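You operate a simulated robot arm through the tools that you are given. There is no shell and no other tool. Be economical: measure what you need, move in short steps, check, and stop when the job is done.

The job below is to be done with a simulated robot arm. You get a single attempt, and the scene is never put back.

TASK
Stopper the tub and run it to the 5 litre line from the tap that the card names.
Fine: the strainer goes on the drainer; the tap ends shut.

Only the result counts: the job must be done as asked and must still hold three seconds after the hand-in. Knocking over, shifting, dropping, spilling or breaking anything else fails it. Lids that push on must go on centred and level and be pressed home; caps that screw on are set level and turned clockwise until they are tight.

THE ROBOT
A 6-joint arm with a two-finger parallel gripper, fixed in place. Base frame: the origin is at the foot of the arm, x ahead of it, y to its left, z up. Units: mm, degrees, N and s.
With the tool pointing down near the work surface it reaches from about 100 to 720 mm from the base axis. Its first joint turns from -166.0 to 166.0 degrees. Payload 3.91 kg.
The tool frame sits at the grasp point between the pads (the TCP): z along the fingers, y along the line on which they close. The tips reach 30 mm beyond it. Largest opening 110 mm; finger width 20, thickness 10; the body of the gripper, 48 by 112 mm, starts 55 mm behind the TCP.
Orientation is told as [roll, pitch, yaw] about the base's x, y, z axes, in that order, counted from this pose: with the fingers straight down and closing along the base's y, the tool's x points along the base's -x, its y along +y and its z along -z.

THE INTERFACE
- The arm moves only by the tool move_arm. Its argument "steps" is one flat list of numbers, 7 for each row, row after row: the gripper command, from -1 (fully open) to 1 (shut), values between in proportion, then the shift along the tool's x, y, z in cm, then the turn, a rotation vector about the tool's x, y, z in degrees. In form: [hand, tx, ty, tz, ax, ay, az, hand, tx, ty, tz, ax, ay, az, ...]. A call has 1 to 20 rows; each row shifts and turns the commanded pose from where the row before left it, along the tool's axes as they then stand. Rows are played at 5 a second. More than 50 mm and 8.6 degrees between two rows, or a gripper value outside its range, and nothing of the call is played. Where a pose cannot be reached the arm comes as near as it can. A force on the tool above 70 N (or 10 N above the force at the start of the call, whichever is more), or a blocked arm, ends the call early, and 0.2 s more pass. The fingers move at their own pace (about 45 mm/s each) and stop on an object; they squeeze with about 29 N. The grip force told is the motor's: it shows also when the fingers shut on nothing. Time passes only in rows, and 0.2 s behind the last, so rows that do not move let the fingers close. The reply holds the time, the measured pose of the TCP, the force on the tool along the base axes, the opening and the grip force, in the units named above and with some noise.
- Cameras (640 x 400 px; columns grow to the right, rows downward): "scene" is fixed at [48.5, 498.6, 1660.2]; the picture's right is [-0.67, -0.74, 0.00], its down [-0.70, 0.63, -0.34] and it looks along [0.25, -0.23, -0.94] (base axes); focal length 245 px, centre (320, 200). "wrist" rides on the gripper at [71, 22, -107] in the tool frame; the picture's right is [-0.29, 0.96, 0.00], its down [-0.76, -0.23, -0.61] and it looks along [-0.58, -0.18, 0.79] (tool axes); focal length 243 px, centre (320, 200). There is no depth. A picture from a camera that has moved, and an enlarged one, comes with that camera's place and axes in the base frame and with its lens.
- get_image(camera): a new picture of that camera. The clock stands still meanwhile.
- slide_trunk(by): slides the trunk up (or, below 0, down) by that many mm; the arm rides with it, the base frame stays. It gives what a move gives, with no picture.
- enlarge(camera, box): a new picture of the part [left, top, right, bottom] of that camera's present view, enlarged. The clock stands still meanwhile.
- sign_off(): hands the job in; it is judged then, once.

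Work in short steps. Places have to be worked out from the pictures, the camera data and where the tool is seen: move nearer, look again, correct. Check each grasp and each placing, and mend what went wrong. You have 120 turns and 64 pictures in all, those below and enlarged ones among them. Open the gripper and draw the arm clear of the work before you hand the job in, unless the task says otherwise; then end with one line.

The tools are called after "Emit:" as name(argument=value, ...) on one line, values as JSON. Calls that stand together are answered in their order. move_arm: Moves the arm, as the interface text tells. Its arguments: {"type":"object","properties":{"steps":{"type":"array"}},"required":["steps"]} The other tools are called the same way: slide_trunk (by) slides the trunk up or down; get_image (camera) takes a picture; enlarge (camera, box) takes an enlarged picture of a part of a camera's view; sign_off () hands the job in.

At the start:

```text
time_s: 0.0
tool_pos: [295.8, 265.0, 1269.3]
orientation: [0.0, 0.0, 0.0]
contact_force: [-0.6, 0.7, 0.3]
width: 110.0
grip_force: 0.1
trunk travel left (down, up): [-525.0, 65.0]
```

scene: 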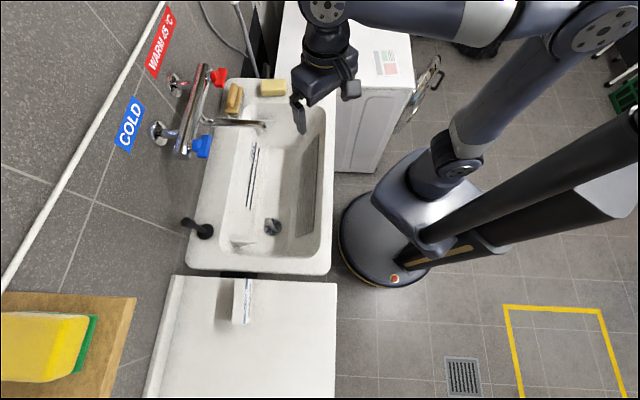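
wrist: 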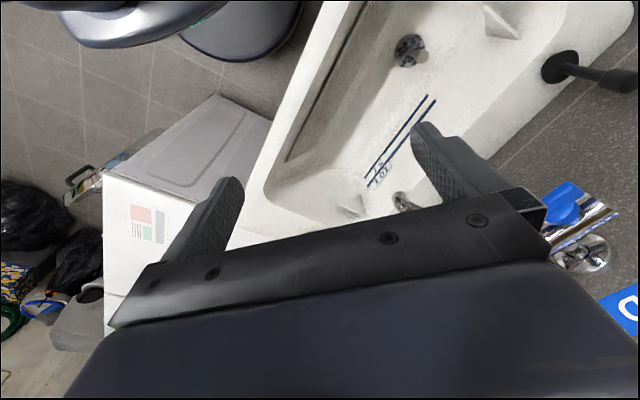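

The scene shows a tub with drain, stopper on the rim, two tap handles (red and blue), and some card somewhere. I enlarge the relevant regions first.

Emit:
enlarge(camera="scene", box=[180, 60, 340, 160])

Emit:
enlarge(camera="scene", box=[170, 170, 346, 280])

Emit:
enlarge(camera="scene", box=[140, 260, 340, 385])

Emit:
enlarge(camera="scene", box=[340, 20, 460, 95])

```text
4.00 times, centred on (260, 110) of scene
camera zoom: at [48.5, 498.6, 1660.2], right [-0.67, -0.74, 0.0], down [-0.7, 0.63, -0.34], along [0.25, -0.23, -0.94], focal length 980 px, centre (560, 560)
```

zoom: 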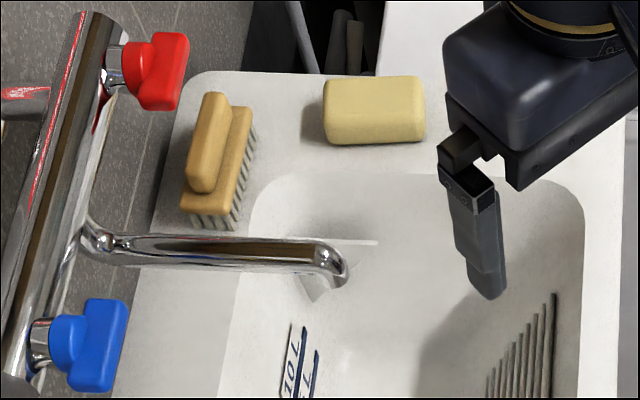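

```text
3.64 times, centred on (258, 225) of scene
camera zoom: at [48.5, 498.6, 1660.2], right [-0.67, -0.74, 0.0], down [-0.7, 0.63, -0.34], along [0.25, -0.23, -0.94], focal length 891 px, centre (546, 109)
```

zoom: 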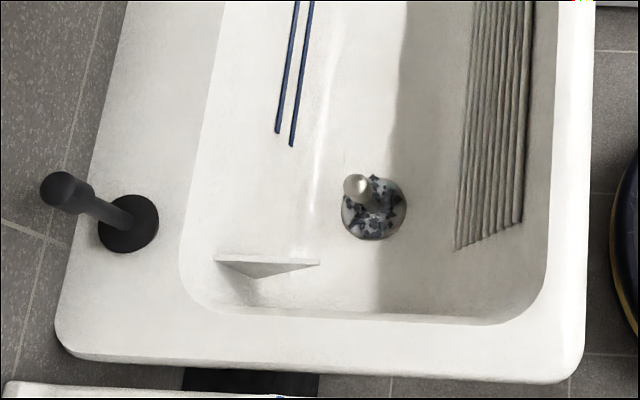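

```text
3.20 times, centred on (240, 322) of scene
camera zoom: at [48.5, 498.6, 1660.2], right [-0.67, -0.74, 0.0], down [-0.7, 0.63, -0.34], along [0.25, -0.23, -0.94], focal length 784 px, centre (576, -192)
```

zoom: 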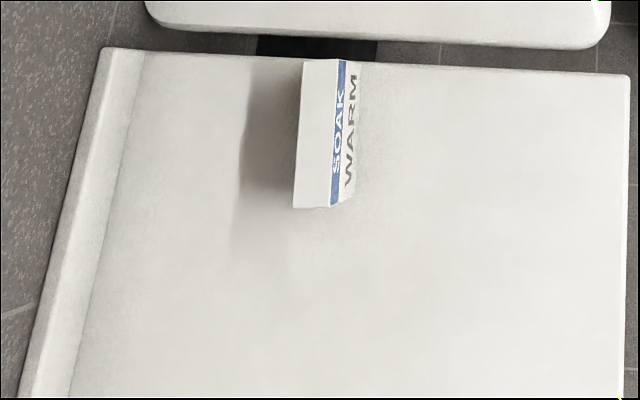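

```text
5.33 times, centred on (400, 58) of scene
camera zoom: at [48.5, 498.6, 1660.2], right [-0.67, -0.74, 0.0], down [-0.7, 0.63, -0.34], along [0.25, -0.23, -0.94], focal length 1307 px, centre (-107, 960)
```

zoom: 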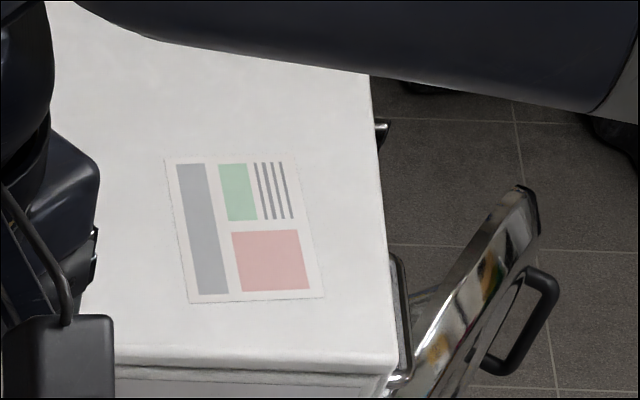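

The card on the drainer says "SOAK: WARM", so the red tap (labelled WARM). Triangulation puts the drain near (358, 483, ~650), stopper near (410, 652, rim ~910), and spout tip near (449, 332, 1112). I move above the drain to look closer.

Emit:
move_arm(steps=[-1, -0.886, 3.11, 3.13, 0, 0, 0, -1, -0.886, 3.11, 3.13, 0, 0, 0, -1, -0.886, 3.11, 3.13, 0, 0, 0, -1, -0.886, 3.11, 3.13, 0, 0, 0, -1, -0.886, 3.11, 3.13, 0, 0, 0, -1, -0.886, 3.11, 3.13, 0, 0, 0, -1, -0.886, 3.11, 3.13, 0, 0, 0, -1, 0, 0, 0, 0, 0, 0])

Emit:
get_image(camera="wrist")

Emit:
get_image(camera="scene")

```text
time_s: 1.8
tool_pos: [357.3, 483.9, 1049.6]
orientation: [0.0, 0.0, 0.0]
contact_force: [-0.3, 0.2, 0.2]
width: 110.1
grip_force: 0.0
trunk travel left (down, up): [-525.0, 65.0]
```

```text
57 pictures are left
camera wrist: at [286.4, 506.0, 1158.5], right [0.29, 0.96, 0.0], down [0.76, -0.23, 0.61], along [0.58, -0.18, -0.79], focal length 243 px, centre (320, 200)
```

wrist: 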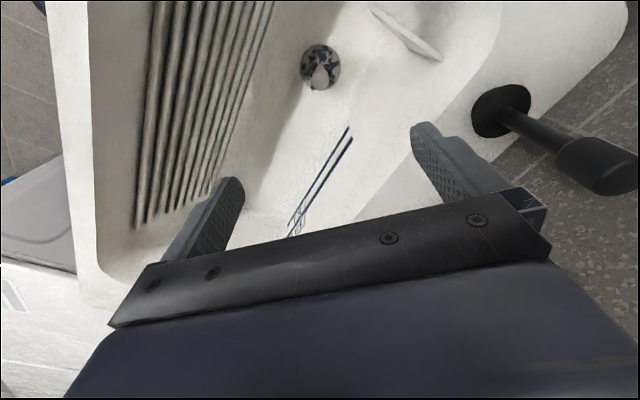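

```text
56 pictures are left
```

scene: 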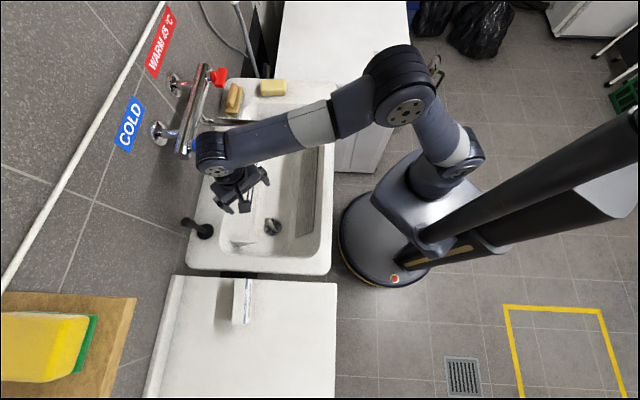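

The strainer with a small knob sits in the drain and the stopper on the rim. I enlarge both, plus the level lines.

Emit:
enlarge(camera="wrist", box=[270, 30, 382, 100])

Emit:
enlarge(camera="wrist", box=[440, 60, 640, 200])

Emit:
enlarge(camera="wrist", box=[240, 110, 400, 240])

```text
5.71 times, centred on (326, 65) of wrist
camera zoom: at [286.4, 506.0, 1158.5], right [0.29, 0.96, 0.0], down [0.76, -0.23, 0.61], along [0.58, -0.18, -0.79], focal length 1386 px, centre (286, 971)
```

zoom: 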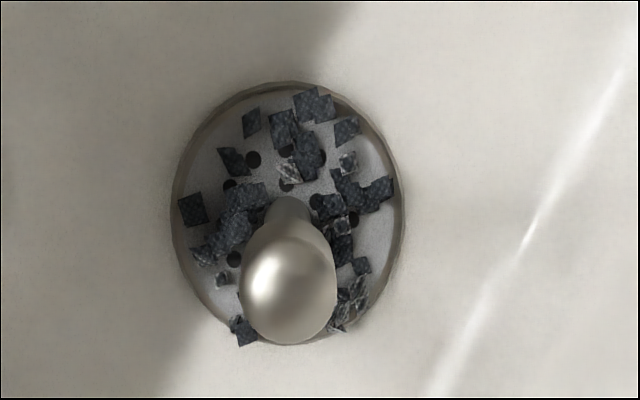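

```text
2.86 times, centred on (540, 130) of wrist
camera zoom: at [286.4, 506.0, 1158.5], right [0.29, 0.96, 0.0], down [0.76, -0.23, 0.61], along [0.58, -0.18, -0.79], focal length 693 px, centre (-309, 400)
```

zoom: 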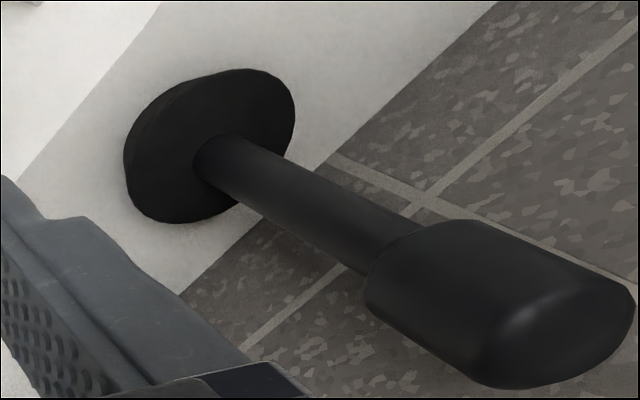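

```text
3.08 times, centred on (320, 175) of wrist
camera zoom: at [286.4, 506.0, 1158.5], right [0.29, 0.96, 0.0], down [0.76, -0.23, 0.61], along [0.58, -0.18, -0.79], focal length 746 px, centre (320, 277)
```

zoom: 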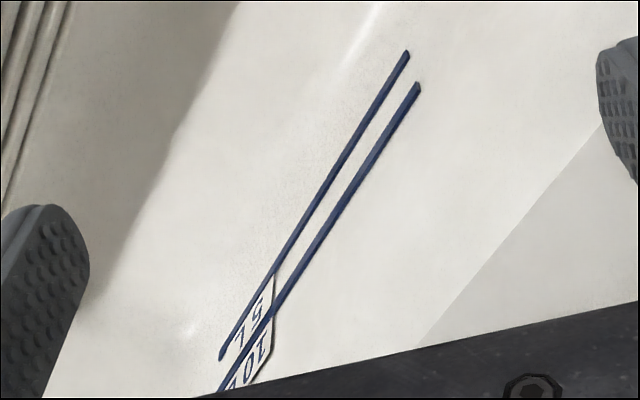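

The knob's top is about z 748 above a strainer disc at z≈650, centred near (361, 483); it's about 24 mm wide. I descend part way and check for clearance from the taps.

Emit:
move_arm(steps=[-0.2, -0.1, 0, 4, 0, 0, 0, -0.2, -0.1, 0, 4, 0, 0, 0, -0.2, -0.1, 0, 4, 0, 0, 0, -0.2, -0.1, 0, 4, 0, 0, 0, -0.2, 0, 0, 0, 0, 0, 0])

Emit:
get_image(camera="wrist")

Emit:
enlarge(camera="scene", box=[140, 40, 460, 240])

```text
time_s: 3.0
tool_pos: [363.0, 481.8, 890.1]
orientation: [0.1, 0.0, 0.1]
contact_force: [0.0, -0.2, -0.2]
width: 66.0
grip_force: 0.1
trunk travel left (down, up): [-525.0, 65.0]
```

```text
52 pictures are left
camera wrist: at [291.4, 504.6, 997.2], right [0.29, 0.96, 0.0], down [0.76, -0.23, 0.61], along [0.58, -0.18, -0.79], focal length 243 px, centre (320, 200)
```

wrist: 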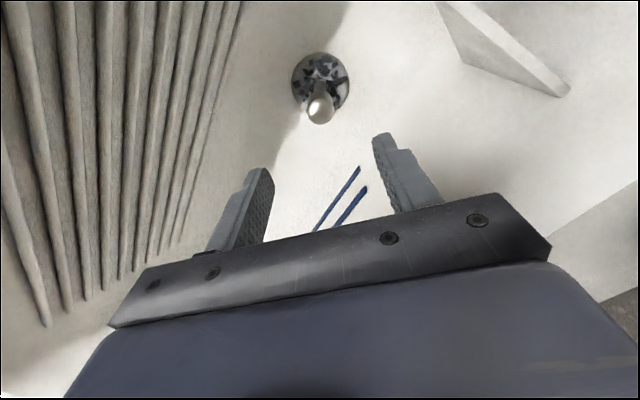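

```text
2.00 times, centred on (300, 140) of scene
camera zoom: at [48.5, 498.6, 1660.2], right [-0.67, -0.74, 0.0], down [-0.7, 0.63, -0.34], along [0.25, -0.23, -0.94], focal length 490 px, centre (360, 320)
```

zoom: 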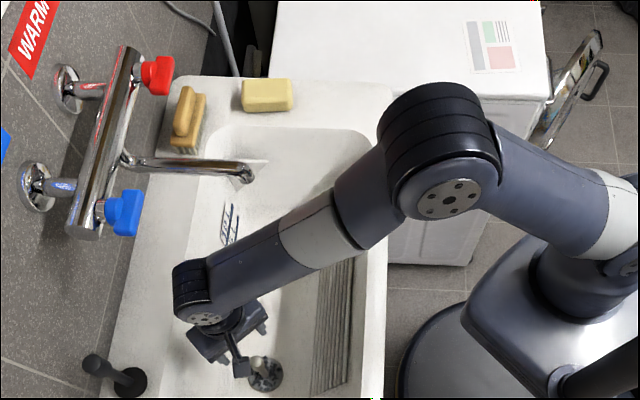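

Clear of the taps. I lower another 100 mm over the knob and look again before gripping.

Emit:
move_arm(steps=[-0.2, 0.15, 0, 4, 0, 0, 0, -0.2, 0.15, 0, 3, 0, 0, 0, -0.2, 0, 0, 3, 0, 0, 0, -0.2, 0, 0, 0, 0, 0, 0])

Emit:
get_image(camera="wrist")

```text
time_s: 4.0
tool_pos: [360.5, 483.4, 791.0]
orientation: [-0.1, 0.1, 0.1]
contact_force: [0.3, -0.8, -0.8]
width: 66.1
grip_force: 0.0
trunk travel left (down, up): [-525.0, 65.0]
```

```text
50 pictures are left
camera wrist: at [288.8, 505.0, 899.5], right [0.29, 0.96, 0.0], down [0.76, -0.23, 0.61], along [0.58, -0.18, -0.79], focal length 243 px, centre (320, 200)
```

wrist: 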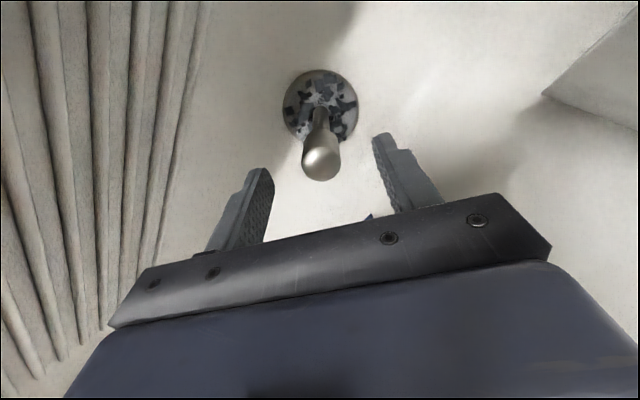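

The knob lines up within a few mm of the tool axis at about z 750. I descend to z≈747 and close.

Emit:
move_arm(steps=[-0.2, 0, 0, 2.4, 0, 0, 0, -0.2, 0, 0, 2, 0, 0, 0, 1, 0, 0, 0, 0, 0, 0, 1, 0, 0, 0, 0, 0, 0, 1, 0, 0, 0, 0, 0, 0, 1, 0, 0, 0, 0, 0, 0, 1, 0, 0, 0, 0, 0, 0])

Emit:
get_image(camera="wrist")

```text
time_s: 5.6
tool_pos: [358.9, 480.4, 747.8]
orientation: [-0.1, -0.1, 0.0]
contact_force: [0.4, 0.4, 0.2]
width: 24.7
grip_force: 28.6
trunk travel left (down, up): [-525.0, 65.0]
```

```text
49 pictures are left
camera wrist: at [288.2, 503.7, 856.3], right [0.29, 0.96, 0.0], down [0.76, -0.23, 0.61], along [0.58, -0.18, -0.79], focal length 243 px, centre (320, 200)
```

wrist: 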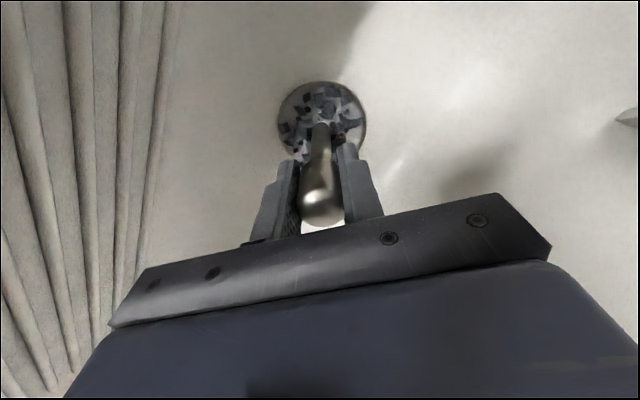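

Gripped at 24.7 mm. I lift straight up and check that the strainer comes along.

Emit:
move_arm(steps=[1, 0, 0, -2, 0, 0, 0, 1, 0, 0, -3, 0, 0, 0, 1, 0, 0, -4, 0, 0, 0, 1, 0, 0, -4, 0, 0, 0, 1, 0, 0, -4, 0, 0, 0, 1, 0, 0, -4, 0, 0, 0, 1, 0, 0, -4, 0, 0, 0, 1, 0, 0, -4, 0, 0, 0, 1, 0, 0, -4, 0, 0, 0, 1, 0, 0, 0, 0, 0, 0])

Emit:
get_image(camera="wrist")

Emit:
get_image(camera="scene")

```text
time_s: 7.8
tool_pos: [359.6, 483.5, 1077.6]
orientation: [0.0, 0.0, 0.0]
contact_force: [0.5, 0.8, -0.5]
width: 24.5
grip_force: 29.0
trunk travel left (down, up): [-525.0, 65.0]
```

```text
48 pictures are left
camera wrist: at [288.6, 504.2, 1185.6], right [0.29, 0.96, 0.0], down [0.76, -0.23, 0.61], along [0.58, -0.18, -0.79], focal length 243 px, centre (320, 200)
```

wrist: 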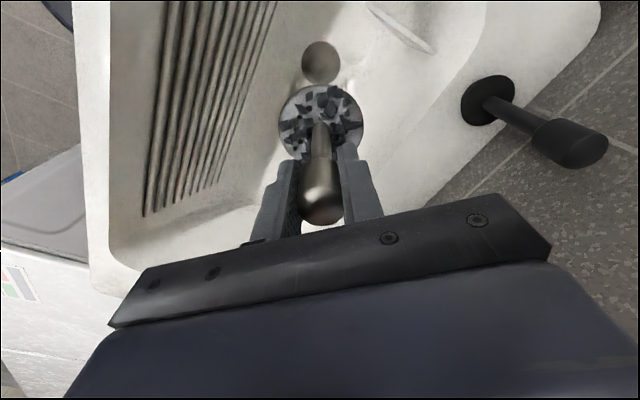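

```text
47 pictures are left
```

scene: 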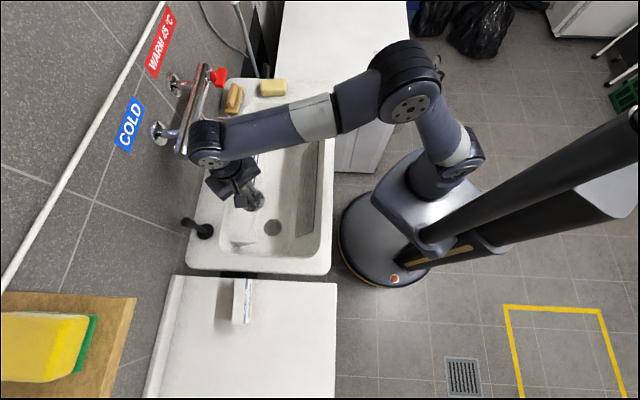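

The strainer is free of the drain (drain centre ≈ (359, 482)). I carry it over to the drainer, passing clear of the card.

Emit:
move_arm(steps=[1, 4.33, 0.62, 0, 0, 0, 0, 1, 4.33, 0.62, 0, 0, 0, 0, 1, 4.33, 0.62, 0, 0, 0, 0, 1, 4.33, 0.62, 0, 0, 0, 0, 1, 4.33, 0.62, 0, 0, 0, 0, 1, 4.33, 0.62, 0, 0, 0, 0, 1, 3, 3.5, 0, 0, 0, 0, 1, 3, 3.5, 0, 0, 0, 0, 1, 3, 3.5, 0, 0, 0, 0, 1, 0, 0, 0, 0, 0, 0])

Emit:
get_image(camera="wrist")

Emit:
get_image(camera="scene")

```text
time_s: 10.0
tool_pos: [8.1, 629.3, 1076.4]
orientation: [0.0, 0.0, -0.1]
contact_force: [-0.8, -0.1, -0.6]
width: 24.4
grip_force: 28.9
trunk travel left (down, up): [-525.0, 65.0]
```

```text
46 pictures are left
camera wrist: at [-63.3, 649.4, 1183.9], right [0.29, 0.96, 0.0], down [0.76, -0.23, 0.61], along [0.58, -0.18, -0.79], focal length 243 px, centre (320, 200)
```

wrist: 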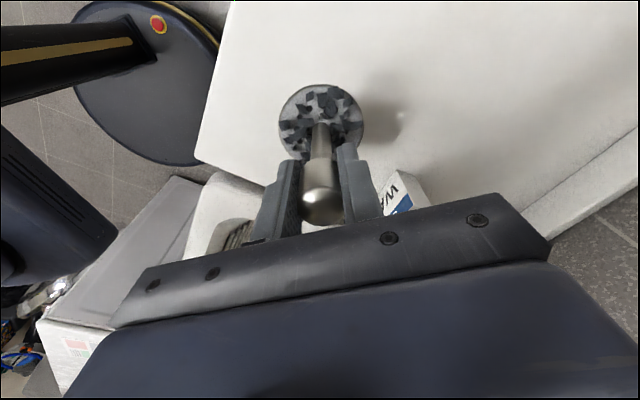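

```text
45 pictures are left
```

scene: 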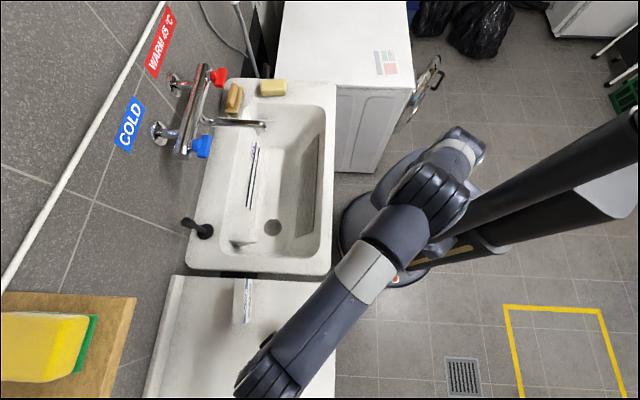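

Above the drainer with the card well aside. I lower gently, watching force.

Emit:
move_arm(steps=[1, 0, 0, 2, 0, 0, 0, 1, 0, 0, 2, 0, 0, 0, 1, 0, 0, 0.5, 0, 0, 0, 1, 0, 0, 0, 0, 0, 0])

Emit:
get_image(camera="wrist")

```text
time_s: 11.0
tool_pos: [9.0, 624.4, 1031.4]
orientation: [0.0, 0.0, 0.0]
contact_force: [0.0, 0.3, -1.4]
width: 24.0
grip_force: 28.5
trunk travel left (down, up): [-525.0, 65.0]
```

```text
44 pictures are left
camera wrist: at [-63.2, 647.3, 1139.9], right [0.29, 0.96, 0.0], down [0.76, -0.23, 0.61], along [0.58, -0.18, -0.79], focal length 243 px, centre (320, 200)
```

wrist: 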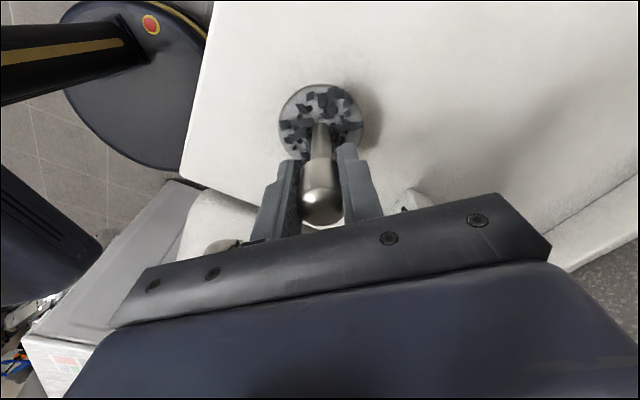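

The shadow is closing in; I continue in 5 mm steps.

Emit:
move_arm(steps=[1, 0, 0, 0.5, 0, 0, 0, 1, 0, 0, 0.5, 0, 0, 0, 1, 0, 0, 0.5, 0, 0, 0])

```text
time_s: 11.8
tool_pos: [9.5, 626.0, 1017.9]
orientation: [0.1, -0.1, -0.1]
contact_force: [0.2, -0.1, 7.9]
width: 24.1
grip_force: 28.7
trunk travel left (down, up): [-525.0, 65.0]
```

Contact at about z 1018 (8 N). I lower 2 mm to confirm it, then look before releasing.

Emit:
move_arm(steps=[1, 0, 0, 0.2, 0, 0, 0, 1, 0, 0, 0, 0, 0, 0])

Emit:
get_image(camera="wrist")

```text
time_s: 12.4
tool_pos: [8.9, 624.7, 1016.8]
orientation: [0.3, 0.0, 0.0]
contact_force: [0.7, 1.9, 24.8]
width: 24.6
grip_force: 29.4
trunk travel left (down, up): [-525.0, 65.0]
```

```text
43 pictures are left
camera wrist: at [-62.0, 646.4, 1126.1], right [0.29, 0.96, 0.01], down [0.76, -0.23, 0.61], along [0.58, -0.17, -0.8], focal length 243 px, centre (320, 200)
```

wrist: 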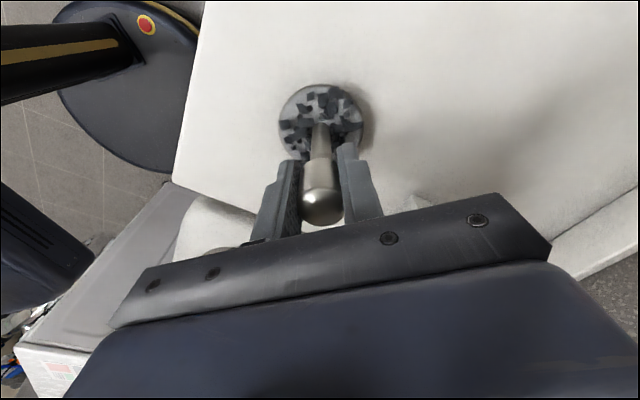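

It rests on the drainer. I unload, open partly (the card is near), and rise.

Emit:
move_arm(steps=[1, 0, 0, -0.2, 0, 0, 0, 0.2, 0, 0, 0, 0, 0, 0, 0.2, 0, 0, 0, 0, 0, 0, 0.2, 0, 0, -1, 0, 0, 0, 0.2, 0, 0, -3, 0, 0, 0, 0.2, 0, 0, -4, 0, 0, 0, 0.2, 0, 0, -4, 0, 0, 0])

Emit:
get_image(camera="wrist")

```text
time_s: 14.0
tool_pos: [9.3, 628.0, 1138.3]
orientation: [0.0, 0.0, 0.0]
contact_force: [-0.1, 0.7, -0.2]
width: 44.0
grip_force: 0.0
trunk travel left (down, up): [-525.0, 65.0]
```

```text
42 pictures are left
camera wrist: at [-62.7, 649.6, 1246.5], right [0.29, 0.96, 0.0], down [0.76, -0.23, 0.61], along [0.58, -0.18, -0.79], focal length 243 px, centre (320, 200)
```

wrist: 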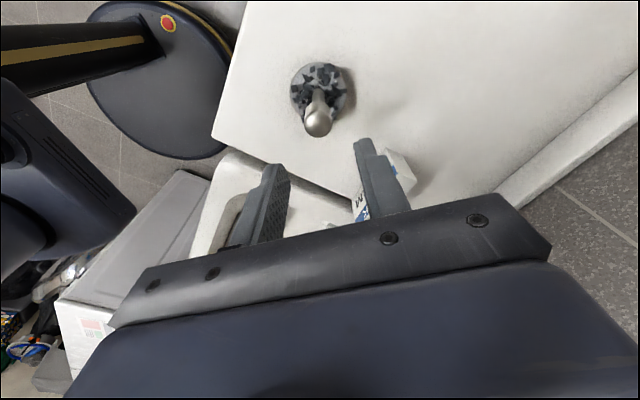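

The strainer stands on the drainer. Next the stopper handle near (406, 649), knob z≈985–1035, close to the wall. I yaw 48° so the fingers close parallel to the wall, and travel over at height.

Emit:
move_arm(steps=[-0.3, 0, 0, -0.3, 0, 0, -8, -0.3, 0, 0, 0, 0, 0, -8, -0.3, 0, 0, 0, 0, 0, -8, -0.3, 0, 0, 0, 0, 0, -8, -0.3, 0, 0, 0, 0, 0, -8, -0.3, 0, 0, 0, 0, 0, -8, -0.3, -3.12, -3.12, 0, 0, 0, 0, -0.3, -3.12, -3.12, 0, 0, 0, 0, -0.3, -3.12, -3.12, 0, 0, 0, 0, -0.3, -3.12, -3.12, 0, 0, 0, 0, -0.3, -3.12, -3.12, 0, 0, 0, 0, -0.3, -3.12, -3.12, 0, 0, 0, 0, -0.3, -3.12, -3.12, 0, 0, 0, 0, -0.3, 0, 0, 0, 0, 0, 0])

Emit:
get_image(camera="wrist")

Emit:
get_image(camera="scene")

```text
time_s: 17.0
tool_pos: [285.6, 606.0, 1144.5]
orientation: [0.0, 0.0, 48.0]
contact_force: [0.1, -0.1, -0.9]
width: 71.4
grip_force: 0.1
out of reach, approached as far as the arm can: row 11, 12
trunk travel left (down, up): [-525.0, 65.0]
```

```text
41 pictures are left
camera wrist: at [222.1, 568.4, 1252.5], right [-0.52, 0.86, 0.0], down [0.68, 0.41, 0.61], along [0.52, 0.32, -0.79], focal length 243 px, centre (320, 200)
```

wrist: 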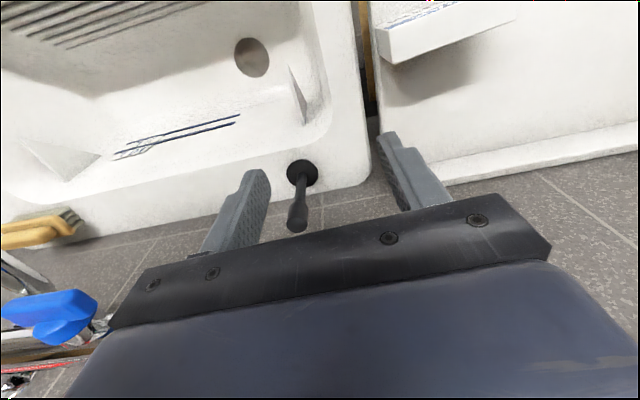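

```text
40 pictures are left
```

scene: 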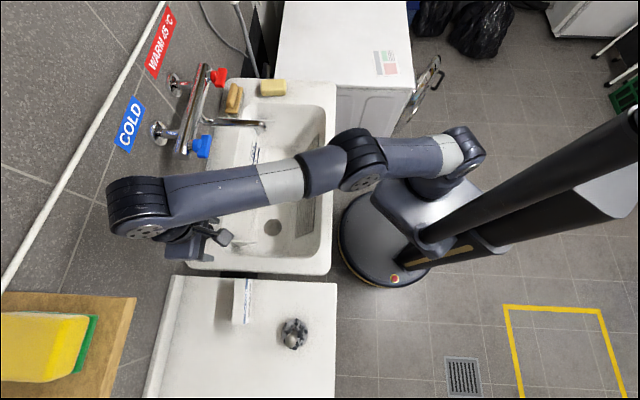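

Reach is limiting with the tool upright; the hand stopped at (286, 606). I tilt the tool 24° outward toward the wall, which gains reach, and read where I am.

Emit:
move_arm(steps=[-0.3, 0, 0, 0, 0, -8, 0, -0.3, 0, 0, 0, 0, -8, 0, -0.3, 0, 0, 0, 0, -8, 0, -0.3, 0, 0, 0, 0, 0, 0, -0.3, 0, 0, 0, 0, 0, 0])

```text
time_s: 18.2
tool_pos: [285.7, 608.6, 1144.1]
orientation: [0.0, -24.0, 48.0]
contact_force: [0.3, -0.6, 0.3]
width: 71.4
grip_force: 0.0
trunk travel left (down, up): [-525.0, 65.0]
```

Good; the commanded pose matches. I go to the approach point about 80 mm in front of the stopper handle at z≈1015.

Emit:
move_arm(steps=[-0.3, 0.575, -1.5, 3.29, 0, 0, 0, -0.3, 0.575, -1.5, 3.29, 0, 0, 0, -0.3, 0.575, -1.5, 3.29, 0, 0, 0, -0.3, 0.575, -1.5, 3.29, 0, 0, 0, -0.3, 0, 0, 0, 0, 0, 0])

Emit:
get_image(camera="wrist")

Emit:
enlarge(camera="scene", box=[80, 100, 336, 260])

```text
time_s: 19.4
tool_pos: [353.4, 593.1, 1015.7]
orientation: [0.0, -23.9, 47.9]
contact_force: [0.4, 0.1, -0.6]
width: 71.6
grip_force: 0.1
trunk travel left (down, up): [-525.0, 65.0]
```

```text
39 pictures are left
camera wrist: at [264.6, 526.5, 1085.6], right [-0.53, 0.84, 0.12], down [0.47, 0.18, 0.86], along [0.7, 0.52, -0.49], focal length 243 px, centre (320, 200)
```

wrist: 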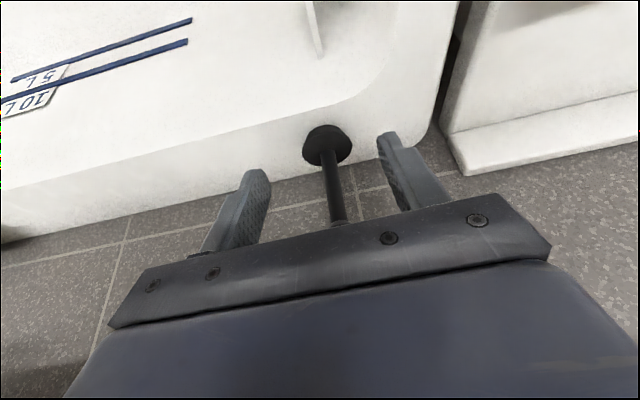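

```text
2.50 times, centred on (208, 180) of scene
camera zoom: at [48.5, 498.6, 1660.2], right [-0.67, -0.74, 0.0], down [-0.7, 0.63, -0.34], along [0.25, -0.23, -0.94], focal length 613 px, centre (600, 250)
```

zoom: 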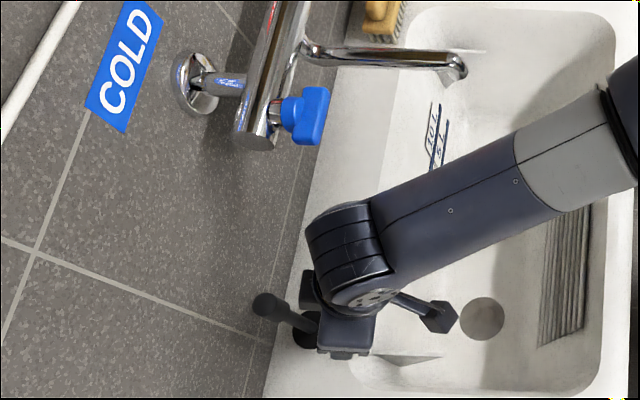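

The handle is centred between the fingers laterally; base at (406.5, 651). I advance 78 mm toward the wall, straddling the handle.

Emit:
move_arm(steps=[-0.3, -2.33, 0, 1.15, 0, 0, 0, -0.3, -2.33, 0, 1.15, 0, 0, 0, -0.3, -2.33, 0, 1.15, 0, 0, 0, -0.3, 0, 0, 0, 0, 0, 0])

Emit:
get_image(camera="wrist")

Emit:
enlarge(camera="scene", box=[80, 130, 304, 270])

```text
time_s: 20.4
tool_pos: [405.1, 651.5, 1012.0]
orientation: [0.0, -24.0, 48.1]
contact_force: [0.7, -0.9, 0.4]
width: 71.4
grip_force: 0.0
trunk travel left (down, up): [-525.0, 65.0]
```

```text
37 pictures are left
camera wrist: at [316.3, 584.9, 1081.5], right [-0.53, 0.84, 0.12], down [0.47, 0.18, 0.86], along [0.7, 0.52, -0.49], focal length 243 px, centre (320, 200)
```

wrist: 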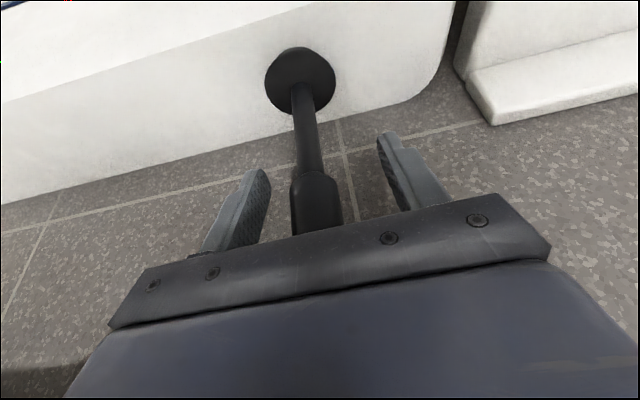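

```text
2.86 times, centred on (192, 200) of scene
camera zoom: at [48.5, 498.6, 1660.2], right [-0.67, -0.74, 0.0], down [-0.7, 0.63, -0.34], along [0.25, -0.23, -0.94], focal length 700 px, centre (686, 200)
```

zoom: 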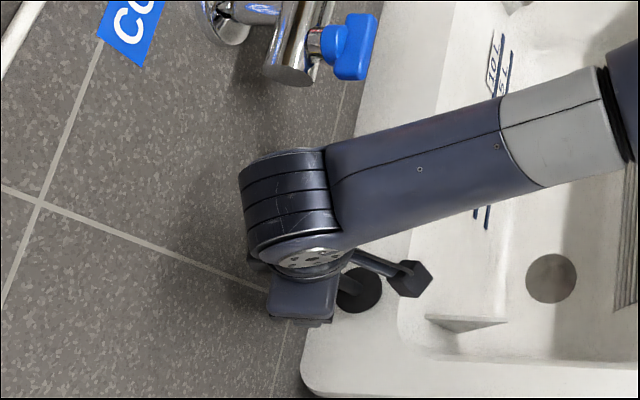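

The knob is squarely between the fingers (z≈1004–1045). I close on it.

Emit:
move_arm(steps=[1, -0.1, 0, 0, 0, 0, 0, 1, 0, 0, 0, 0, 0, 0, 1, 0, 0, 0, 0, 0, 0, 1, 0, 0, 0, 0, 0, 0, 1, 0, 0, 0, 0, 0, 0])

Emit:
get_image(camera="wrist")

```text
time_s: 21.6
tool_pos: [405.5, 652.1, 1011.5]
orientation: [0.1, -24.0, 47.9]
contact_force: [1.0, -0.3, 0.4]
width: 24.5
grip_force: 29.4
trunk travel left (down, up): [-525.0, 65.0]
```

```text
35 pictures are left
camera wrist: at [317.0, 585.2, 1081.8], right [-0.53, 0.84, 0.12], down [0.47, 0.18, 0.86], along [0.7, 0.52, -0.49], focal length 243 px, centre (320, 200)
```

wrist: 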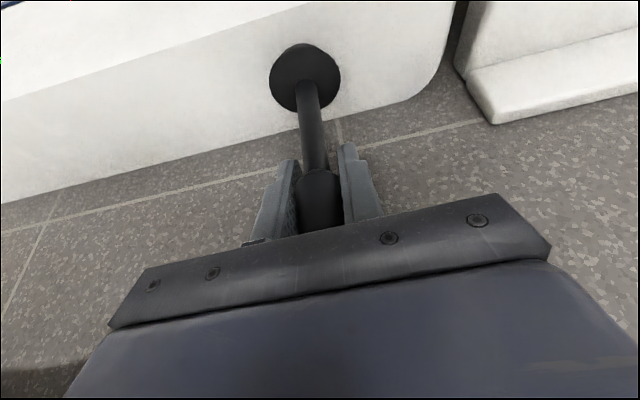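

Held at 24.5 mm. I lift straight up 60 mm, then move back over the drain, keeping the stopper upright.

Emit:
move_arm(steps=[1, -0.813, 0, -1.827, 0, 0, 0, 1, -0.813, 0, -1.827, 0, 0, 0, 1, -0.813, 0, -1.827, 0, 0, 0, 1, 2.72, -1.58, -1.63, 0, 0, 0, 1, 2.72, -1.58, -1.63, 0, 0, 0, 1, 2.72, -1.58, -1.63, 0, 0, 0, 1, 2.72, -1.58, -1.63, 0, 0, 0, 1, 2.72, -1.58, -1.63, 0, 0, 0, 1, 0, 0, 0, 0, 0, 0])

Emit:
get_image(camera="wrist")

Emit:
enlarge(camera="scene", box=[120, 60, 376, 220])

```text
time_s: 23.6
tool_pos: [357.0, 478.2, 1093.5]
orientation: [0.0, -24.0, 48.0]
contact_force: [-0.6, -0.8, -1.0]
width: 24.2
grip_force: 29.0
trunk travel left (down, up): [-525.0, 65.0]
```

```text
34 pictures are left
camera wrist: at [268.3, 413.2, 1163.6], right [-0.53, 0.84, 0.12], down [0.47, 0.18, 0.86], along [0.7, 0.52, -0.49], focal length 243 px, centre (320, 200)
```

wrist: 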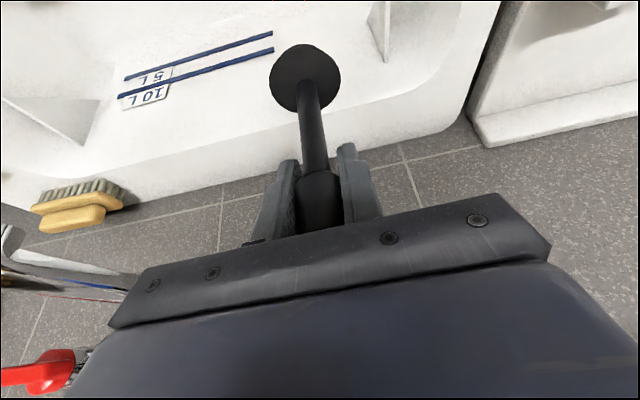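

```text
2.50 times, centred on (248, 140) of scene
camera zoom: at [48.5, 498.6, 1660.2], right [-0.67, -0.74, 0.0], down [-0.7, 0.63, -0.34], along [0.25, -0.23, -0.94], focal length 613 px, centre (500, 350)
```

zoom: 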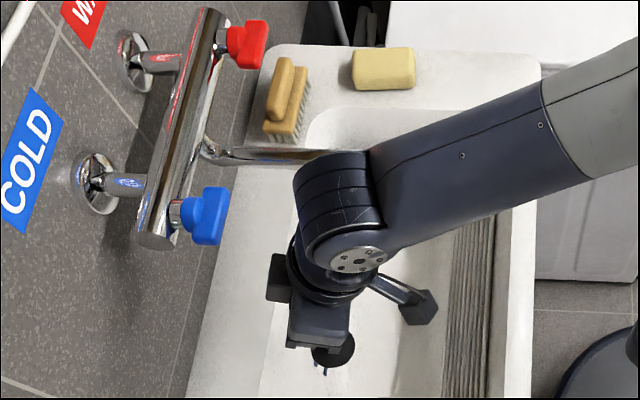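

The stopper hangs upright, its disc ~95 mm under the TCP and centred on it. I descend toward the drain to z≈860 and look again.

Emit:
move_arm(steps=[1, 1.53, 0, 3.57, 0, 0, 0, 1, 1.53, 0, 3.57, 0, 0, 0, 1, 1.53, 0, 3.57, 0, 0, 0, 1, 1.53, 0, 3.57, 0, 0, 0, 1, 1.53, 0, 3.57, 0, 0, 0, 1, 1.53, 0, 3.57, 0, 0, 0, 1, 0, 0, 0, 0, 0, 0])

Emit:
get_image(camera="wrist")

Emit:
enlarge(camera="scene", box=[140, 60, 460, 260])

```text
time_s: 25.2
tool_pos: [361.2, 483.1, 860.0]
orientation: [0.0, -24.0, 48.0]
contact_force: [-0.5, 0.2, -0.9]
width: 24.3
grip_force: 28.8
trunk travel left (down, up): [-525.0, 65.0]
```

```text
32 pictures are left
camera wrist: at [272.6, 417.3, 929.9], right [-0.53, 0.84, 0.12], down [0.47, 0.18, 0.86], along [0.7, 0.52, -0.49], focal length 243 px, centre (320, 200)
```

wrist: 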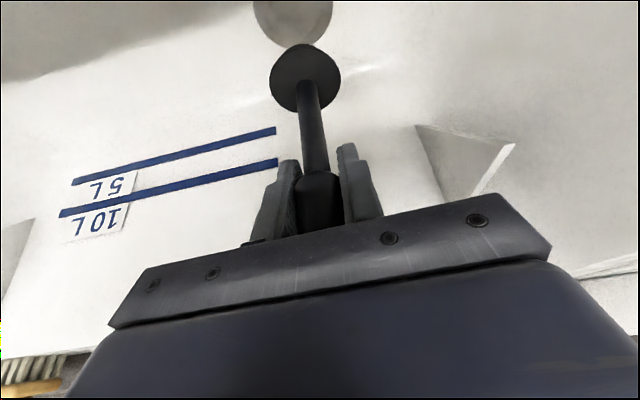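

```text
2.00 times, centred on (300, 160) of scene
camera zoom: at [48.5, 498.6, 1660.2], right [-0.67, -0.74, 0.0], down [-0.7, 0.63, -0.34], along [0.25, -0.23, -0.94], focal length 490 px, centre (360, 280)
```

zoom: 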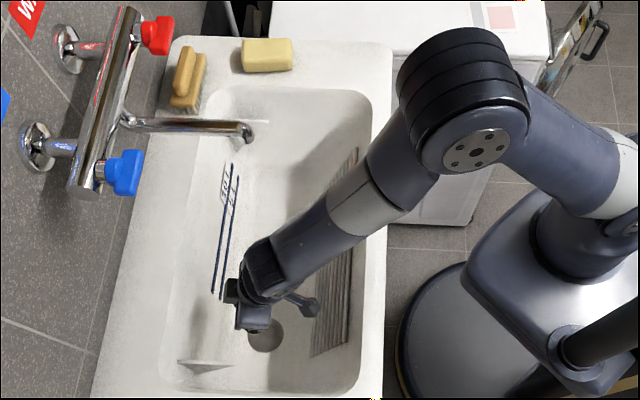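

The drain lies below; I enlarge the drain to see the inner hole structure.

Emit:
enlarge(camera="scene", box=[252, 212, 300, 242])

Emit:
enlarge(camera="wrist", box=[240, 0, 368, 80])

```text
13.33 times, centred on (276, 227) of scene
camera zoom: at [48.5, 498.6, 1660.2], right [-0.67, -0.74, 0.0], down [-0.7, 0.63, -0.34], along [0.25, -0.23, -0.94], focal length 3268 px, centre (907, -160)
```

zoom: 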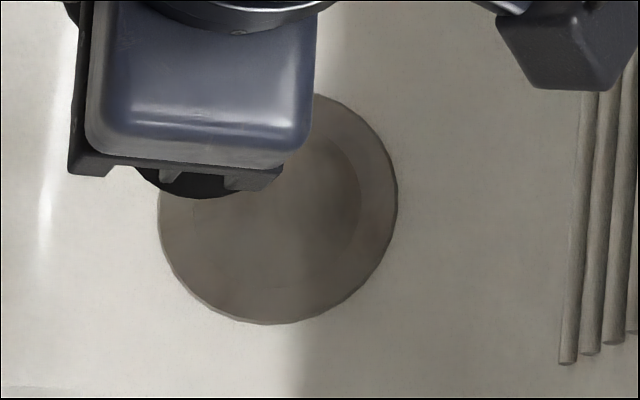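

```text
5.00 times, centred on (304, 40) of wrist
camera zoom: at [272.6, 417.3, 929.9], right [-0.53, 0.84, 0.12], down [0.47, 0.18, 0.86], along [0.7, 0.52, -0.49], focal length 1213 px, centre (400, 1000)
```

zoom: 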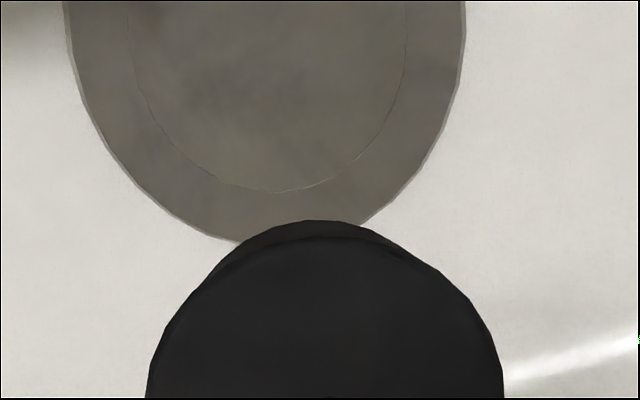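

The drain has a 75 mm recess with an inner bore of about 53 mm that the 52 mm stopper fits. I descend 60 mm more so that the bore shows fully next to the disc for alignment.

Emit:
move_arm(steps=[1, 1.22, 0, 2.74, 0, 0, 0, 1, 1.22, 0, 2.74, 0, 0, 0, 1, 0, 0, 0, 0, 0, 0, 1, 0, 0, 0, 0, 0, 0])

Emit:
enlarge(camera="wrist", box=[216, 0, 408, 120])

Emit:
enlarge(camera="scene", box=[232, 196, 312, 246])

```text
time_s: 26.2
tool_pos: [361.5, 484.1, 799.5]
orientation: [0.0, -24.0, 48.0]
contact_force: [-0.4, 0.6, -0.2]
width: 24.4
grip_force: 29.4
trunk travel left (down, up): [-525.0, 65.0]
```

```text
3.33 times, centred on (312, 60) of wrist
camera zoom: at [271.1, 417.7, 869.3], right [-0.53, 0.84, 0.12], down [0.47, 0.18, 0.86], along [0.7, 0.52, -0.49], focal length 809 px, centre (347, 667)
```

zoom: 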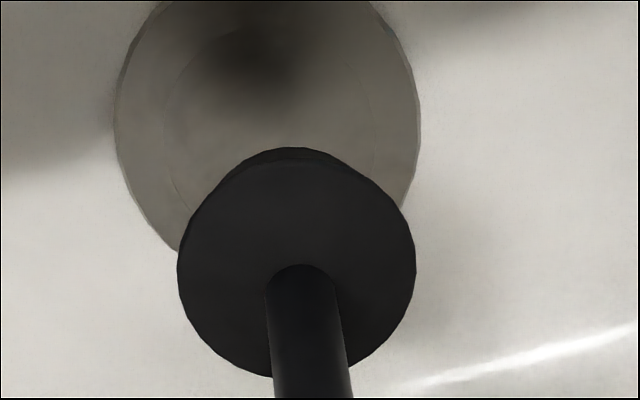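

```text
8.00 times, centred on (272, 221) of scene
camera zoom: at [48.5, 498.6, 1660.2], right [-0.67, -0.74, 0.0], down [-0.7, 0.63, -0.34], along [0.25, -0.23, -0.94], focal length 1961 px, centre (704, 32)
```

zoom: 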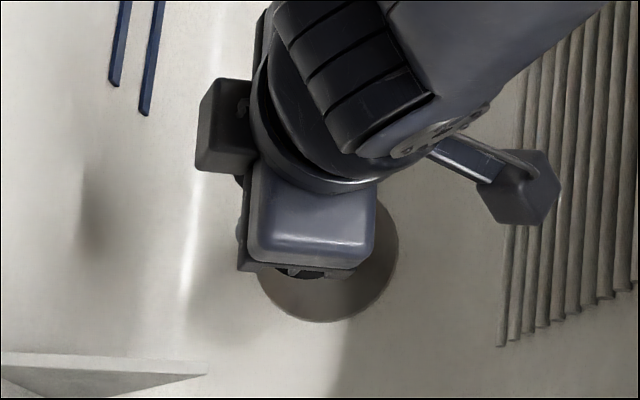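

Relative to the drain centre the disc is about 3 mm off in y. I correct that and descend 40 mm to just above the recess, then recheck with less parallax.

Emit:
move_arm(steps=[1, 0.93, -0.09, 1.77, 0, 0, 0, 1, 0.93, -0.09, 1.78, 0, 0, 0, 1, 0, 0, 0, 0, 0, 0, 1, 0, 0, 0, 0, 0, 0])

Emit:
enlarge(camera="wrist", box=[232, 20, 376, 110])

```text
time_s: 27.2
tool_pos: [360.1, 480.3, 760.1]
orientation: [0.0, -24.0, 48.0]
contact_force: [-1.0, -0.1, -1.6]
width: 24.4
grip_force: 29.0
trunk travel left (down, up): [-525.0, 65.0]
```

```text
4.44 times, centred on (304, 65) of wrist
camera zoom: at [272.0, 414.1, 829.5], right [-0.53, 0.84, 0.12], down [0.47, 0.18, 0.86], along [0.7, 0.52, -0.49], focal length 1078 px, centre (391, 800)
```

zoom: 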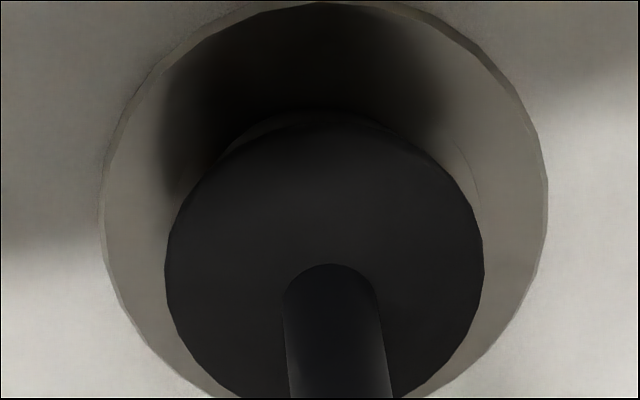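

Nearly aligned; computed residual is about +1 mm in both lateral directions. I nudge and descend 12 mm, then check again.

Emit:
move_arm(steps=[1, -0.07, 0.08, 0.03, 0, 0, 0, 1, 0.244, 0, 0.548, 0, 0, 0, 1, 0.244, 0, 0.548, 0, 0, 0, 1, 0, 0, 0, 0, 0, 0])

Emit:
enlarge(camera="wrist", box=[232, 30, 376, 120])

```text
time_s: 28.2
tool_pos: [360.6, 480.8, 748.4]
orientation: [0.0, -24.1, 48.0]
contact_force: [2.9, 2.0, 3.5]
width: 24.1
grip_force: 28.7
trunk travel left (down, up): [-525.0, 65.0]
```

```text
4.44 times, centred on (304, 75) of wrist
camera zoom: at [272.0, 415.1, 817.5], right [-0.53, 0.84, 0.12], down [0.47, 0.18, 0.86], along [0.7, 0.52, -0.49], focal length 1078 px, centre (391, 756)
```

zoom: 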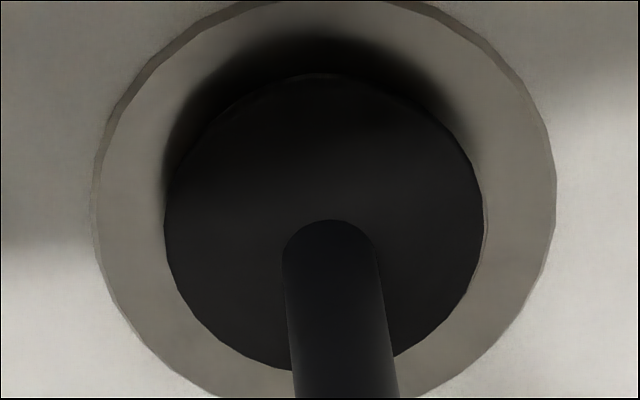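

First light contact, reacting toward the wall side (+n). I shift 1 mm that way and press down in small steps.

Emit:
move_arm(steps=[1, -0.09, 0, 0.04, 0, 0, 0, 1, 0.122, 0, 0.274, 0, 0, 0, 1, 0.122, 0, 0.274, 0, 0, 0, 1, 0, 0, 0, 0, 0, 0])

Emit:
enlarge(camera="wrist", box=[232, 30, 376, 120])

```text
time_s: 29.2
tool_pos: [361.9, 482.5, 742.1]
orientation: [0.1, -24.2, 47.9]
contact_force: [14.1, 10.8, 16.4]
width: 24.2
grip_force: 29.2
trunk travel left (down, up): [-525.0, 65.0]
```

```text
4.44 times, centred on (304, 75) of wrist
camera zoom: at [273.5, 416.7, 812.4], right [-0.53, 0.84, 0.12], down [0.47, 0.17, 0.87], along [0.7, 0.52, -0.48], focal length 1078 px, centre (391, 756)
```

zoom: 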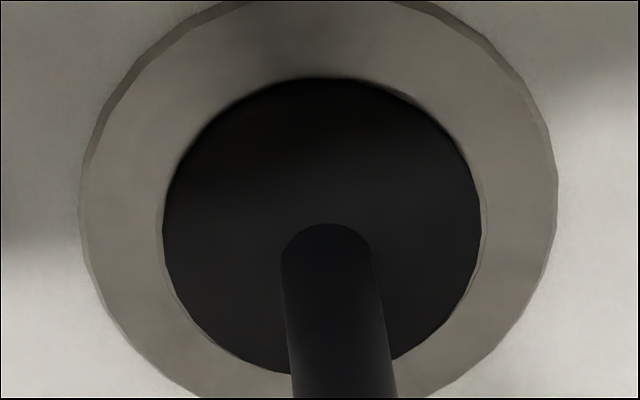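

The disc is entering the bore, but there is a side force toward +n. I shift 2 mm in +n to relieve it and see.

Emit:
move_arm(steps=[1, -0.183, 0, 0.081, 0, 0, 0, 1, 0, 0, 0, 0, 0, 0])

```text
time_s: 29.8
tool_pos: [362.6, 484.8, 742.1]
orientation: [0.1, -24.2, 48.1]
contact_force: [10.0, 7.6, 24.5]
width: 24.3
grip_force: 29.1
trunk travel left (down, up): [-525.0, 65.0]
```

Side force fell. Another 2 mm.

Emit:
move_arm(steps=[1, -0.183, 0, 0.081, 0, 0, 0, 1, 0, 0, 0, 0, 0, 0])

Emit:
enlarge(camera="wrist", box=[232, 30, 376, 120])

```text
time_s: 30.4
tool_pos: [362.0, 483.7, 742.8]
orientation: [0.0, -24.0, 48.1]
contact_force: [3.0, 3.3, 28.2]
width: 24.2
grip_force: 29.2
trunk travel left (down, up): [-525.0, 65.0]
```

```text
4.44 times, centred on (304, 75) of wrist
camera zoom: at [273.9, 417.2, 812.3], right [-0.53, 0.84, 0.12], down [0.47, 0.18, 0.87], along [0.7, 0.52, -0.49], focal length 1078 px, centre (391, 756)
```

zoom: 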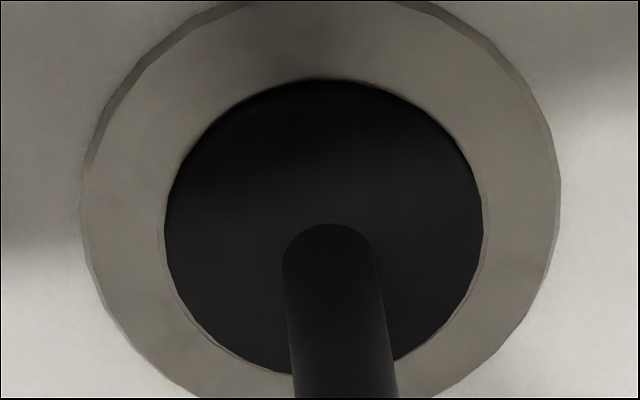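

Centred now (side force ~4 N). I press it down further in 2 mm steps.

Emit:
move_arm(steps=[1, 0.081, 0, 0.183, 0, 0, 0, 1, 0.081, 0, 0.183, 0, 0, 0, 1, 0, 0, 0, 0, 0, 0])

Emit:
enlarge(camera="wrist", box=[232, 30, 376, 120])

```text
time_s: 31.2
tool_pos: [363.2, 483.8, 740.3]
orientation: [0.0, -24.3, 47.9]
contact_force: [-0.2, -2.2, 39.9]
width: 23.9
grip_force: 29.0
trunk travel left (down, up): [-525.0, 65.0]
```

```text
4.44 times, centred on (304, 75) of wrist
camera zoom: at [274.2, 417.6, 809.3], right [-0.53, 0.84, 0.12], down [0.47, 0.17, 0.87], along [0.7, 0.52, -0.48], focal length 1078 px, centre (391, 756)
```

zoom: 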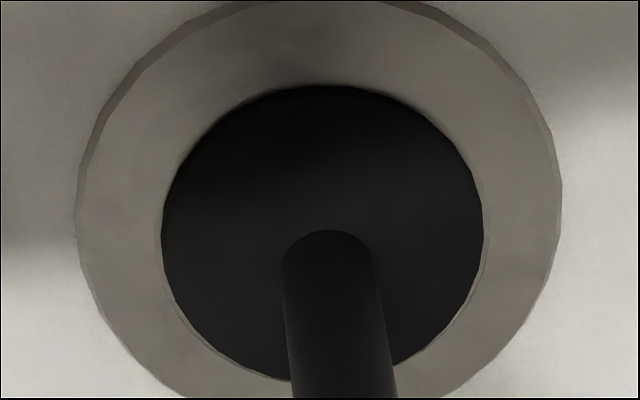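

Still giving slightly at 40 N; press a bit more toward ~60 N.

Emit:
move_arm(steps=[1, 0.081, 0, 0.183, 0, 0, 0, 1, 0.081, 0, 0.183, 0, 0, 0, 1, 0, 0, 0, 0, 0, 0])

Emit:
enlarge(camera="wrist", box=[232, 30, 376, 120])

```text
time_s: 32.0
tool_pos: [363.1, 484.6, 735.6]
orientation: [0.1, -24.3, 48.0]
contact_force: [-1.4, -4.4, 39.9]
width: 24.1
grip_force: 28.9
trunk travel left (down, up): [-525.0, 65.0]
```

```text
4.44 times, centred on (304, 75) of wrist
camera zoom: at [274.4, 417.8, 805.5], right [-0.53, 0.84, 0.12], down [0.47, 0.17, 0.87], along [0.7, 0.52, -0.48], focal length 1078 px, centre (391, 756)
```

zoom: 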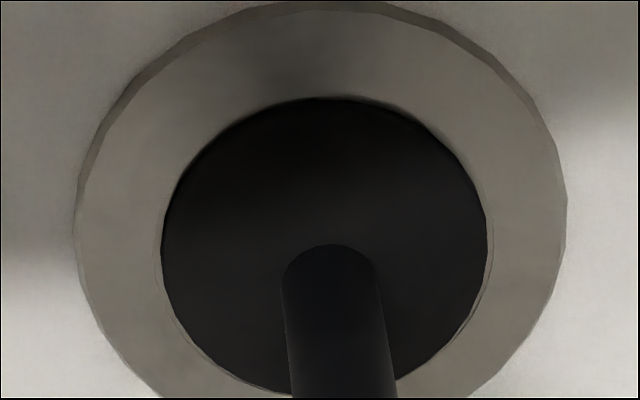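

The grip is now slipping down the knob at 40 N, so the stopper is seated as far as gripping pushes it. I unload, open and back off along the tool axis to inspect.

Emit:
move_arm(steps=[1, -0.122, 0, -0.274, 0, 0, 0, -0.3, 0, 0, 0, 0, 0, 0, -0.3, 0, 0, 0, 0, 0, 0, -0.3, 0, 0, -3, 0, 0, 0, -0.3, 0, 0, -4, 0, 0, 0, -0.3, 0, 0, -4, 0, 0, 0, -0.3, 0, 0, 0, 0, 0, 0])

Emit:
get_image(camera="wrist")

```text
time_s: 33.6
tool_pos: [332.6, 449.7, 838.2]
orientation: [0.0, -23.9, 48.1]
contact_force: [-0.7, -0.9, -0.9]
width: 71.6
grip_force: 0.0
trunk travel left (down, up): [-525.0, 65.0]
```

```text
20 pictures are left
camera wrist: at [245.0, 384.0, 907.7], right [-0.53, 0.84, 0.12], down [0.47, 0.18, 0.86], along [0.7, 0.52, -0.49], focal length 243 px, centre (320, 200)
```

wrist: 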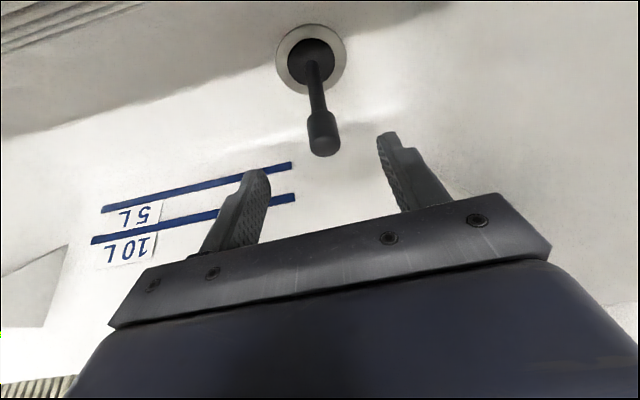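

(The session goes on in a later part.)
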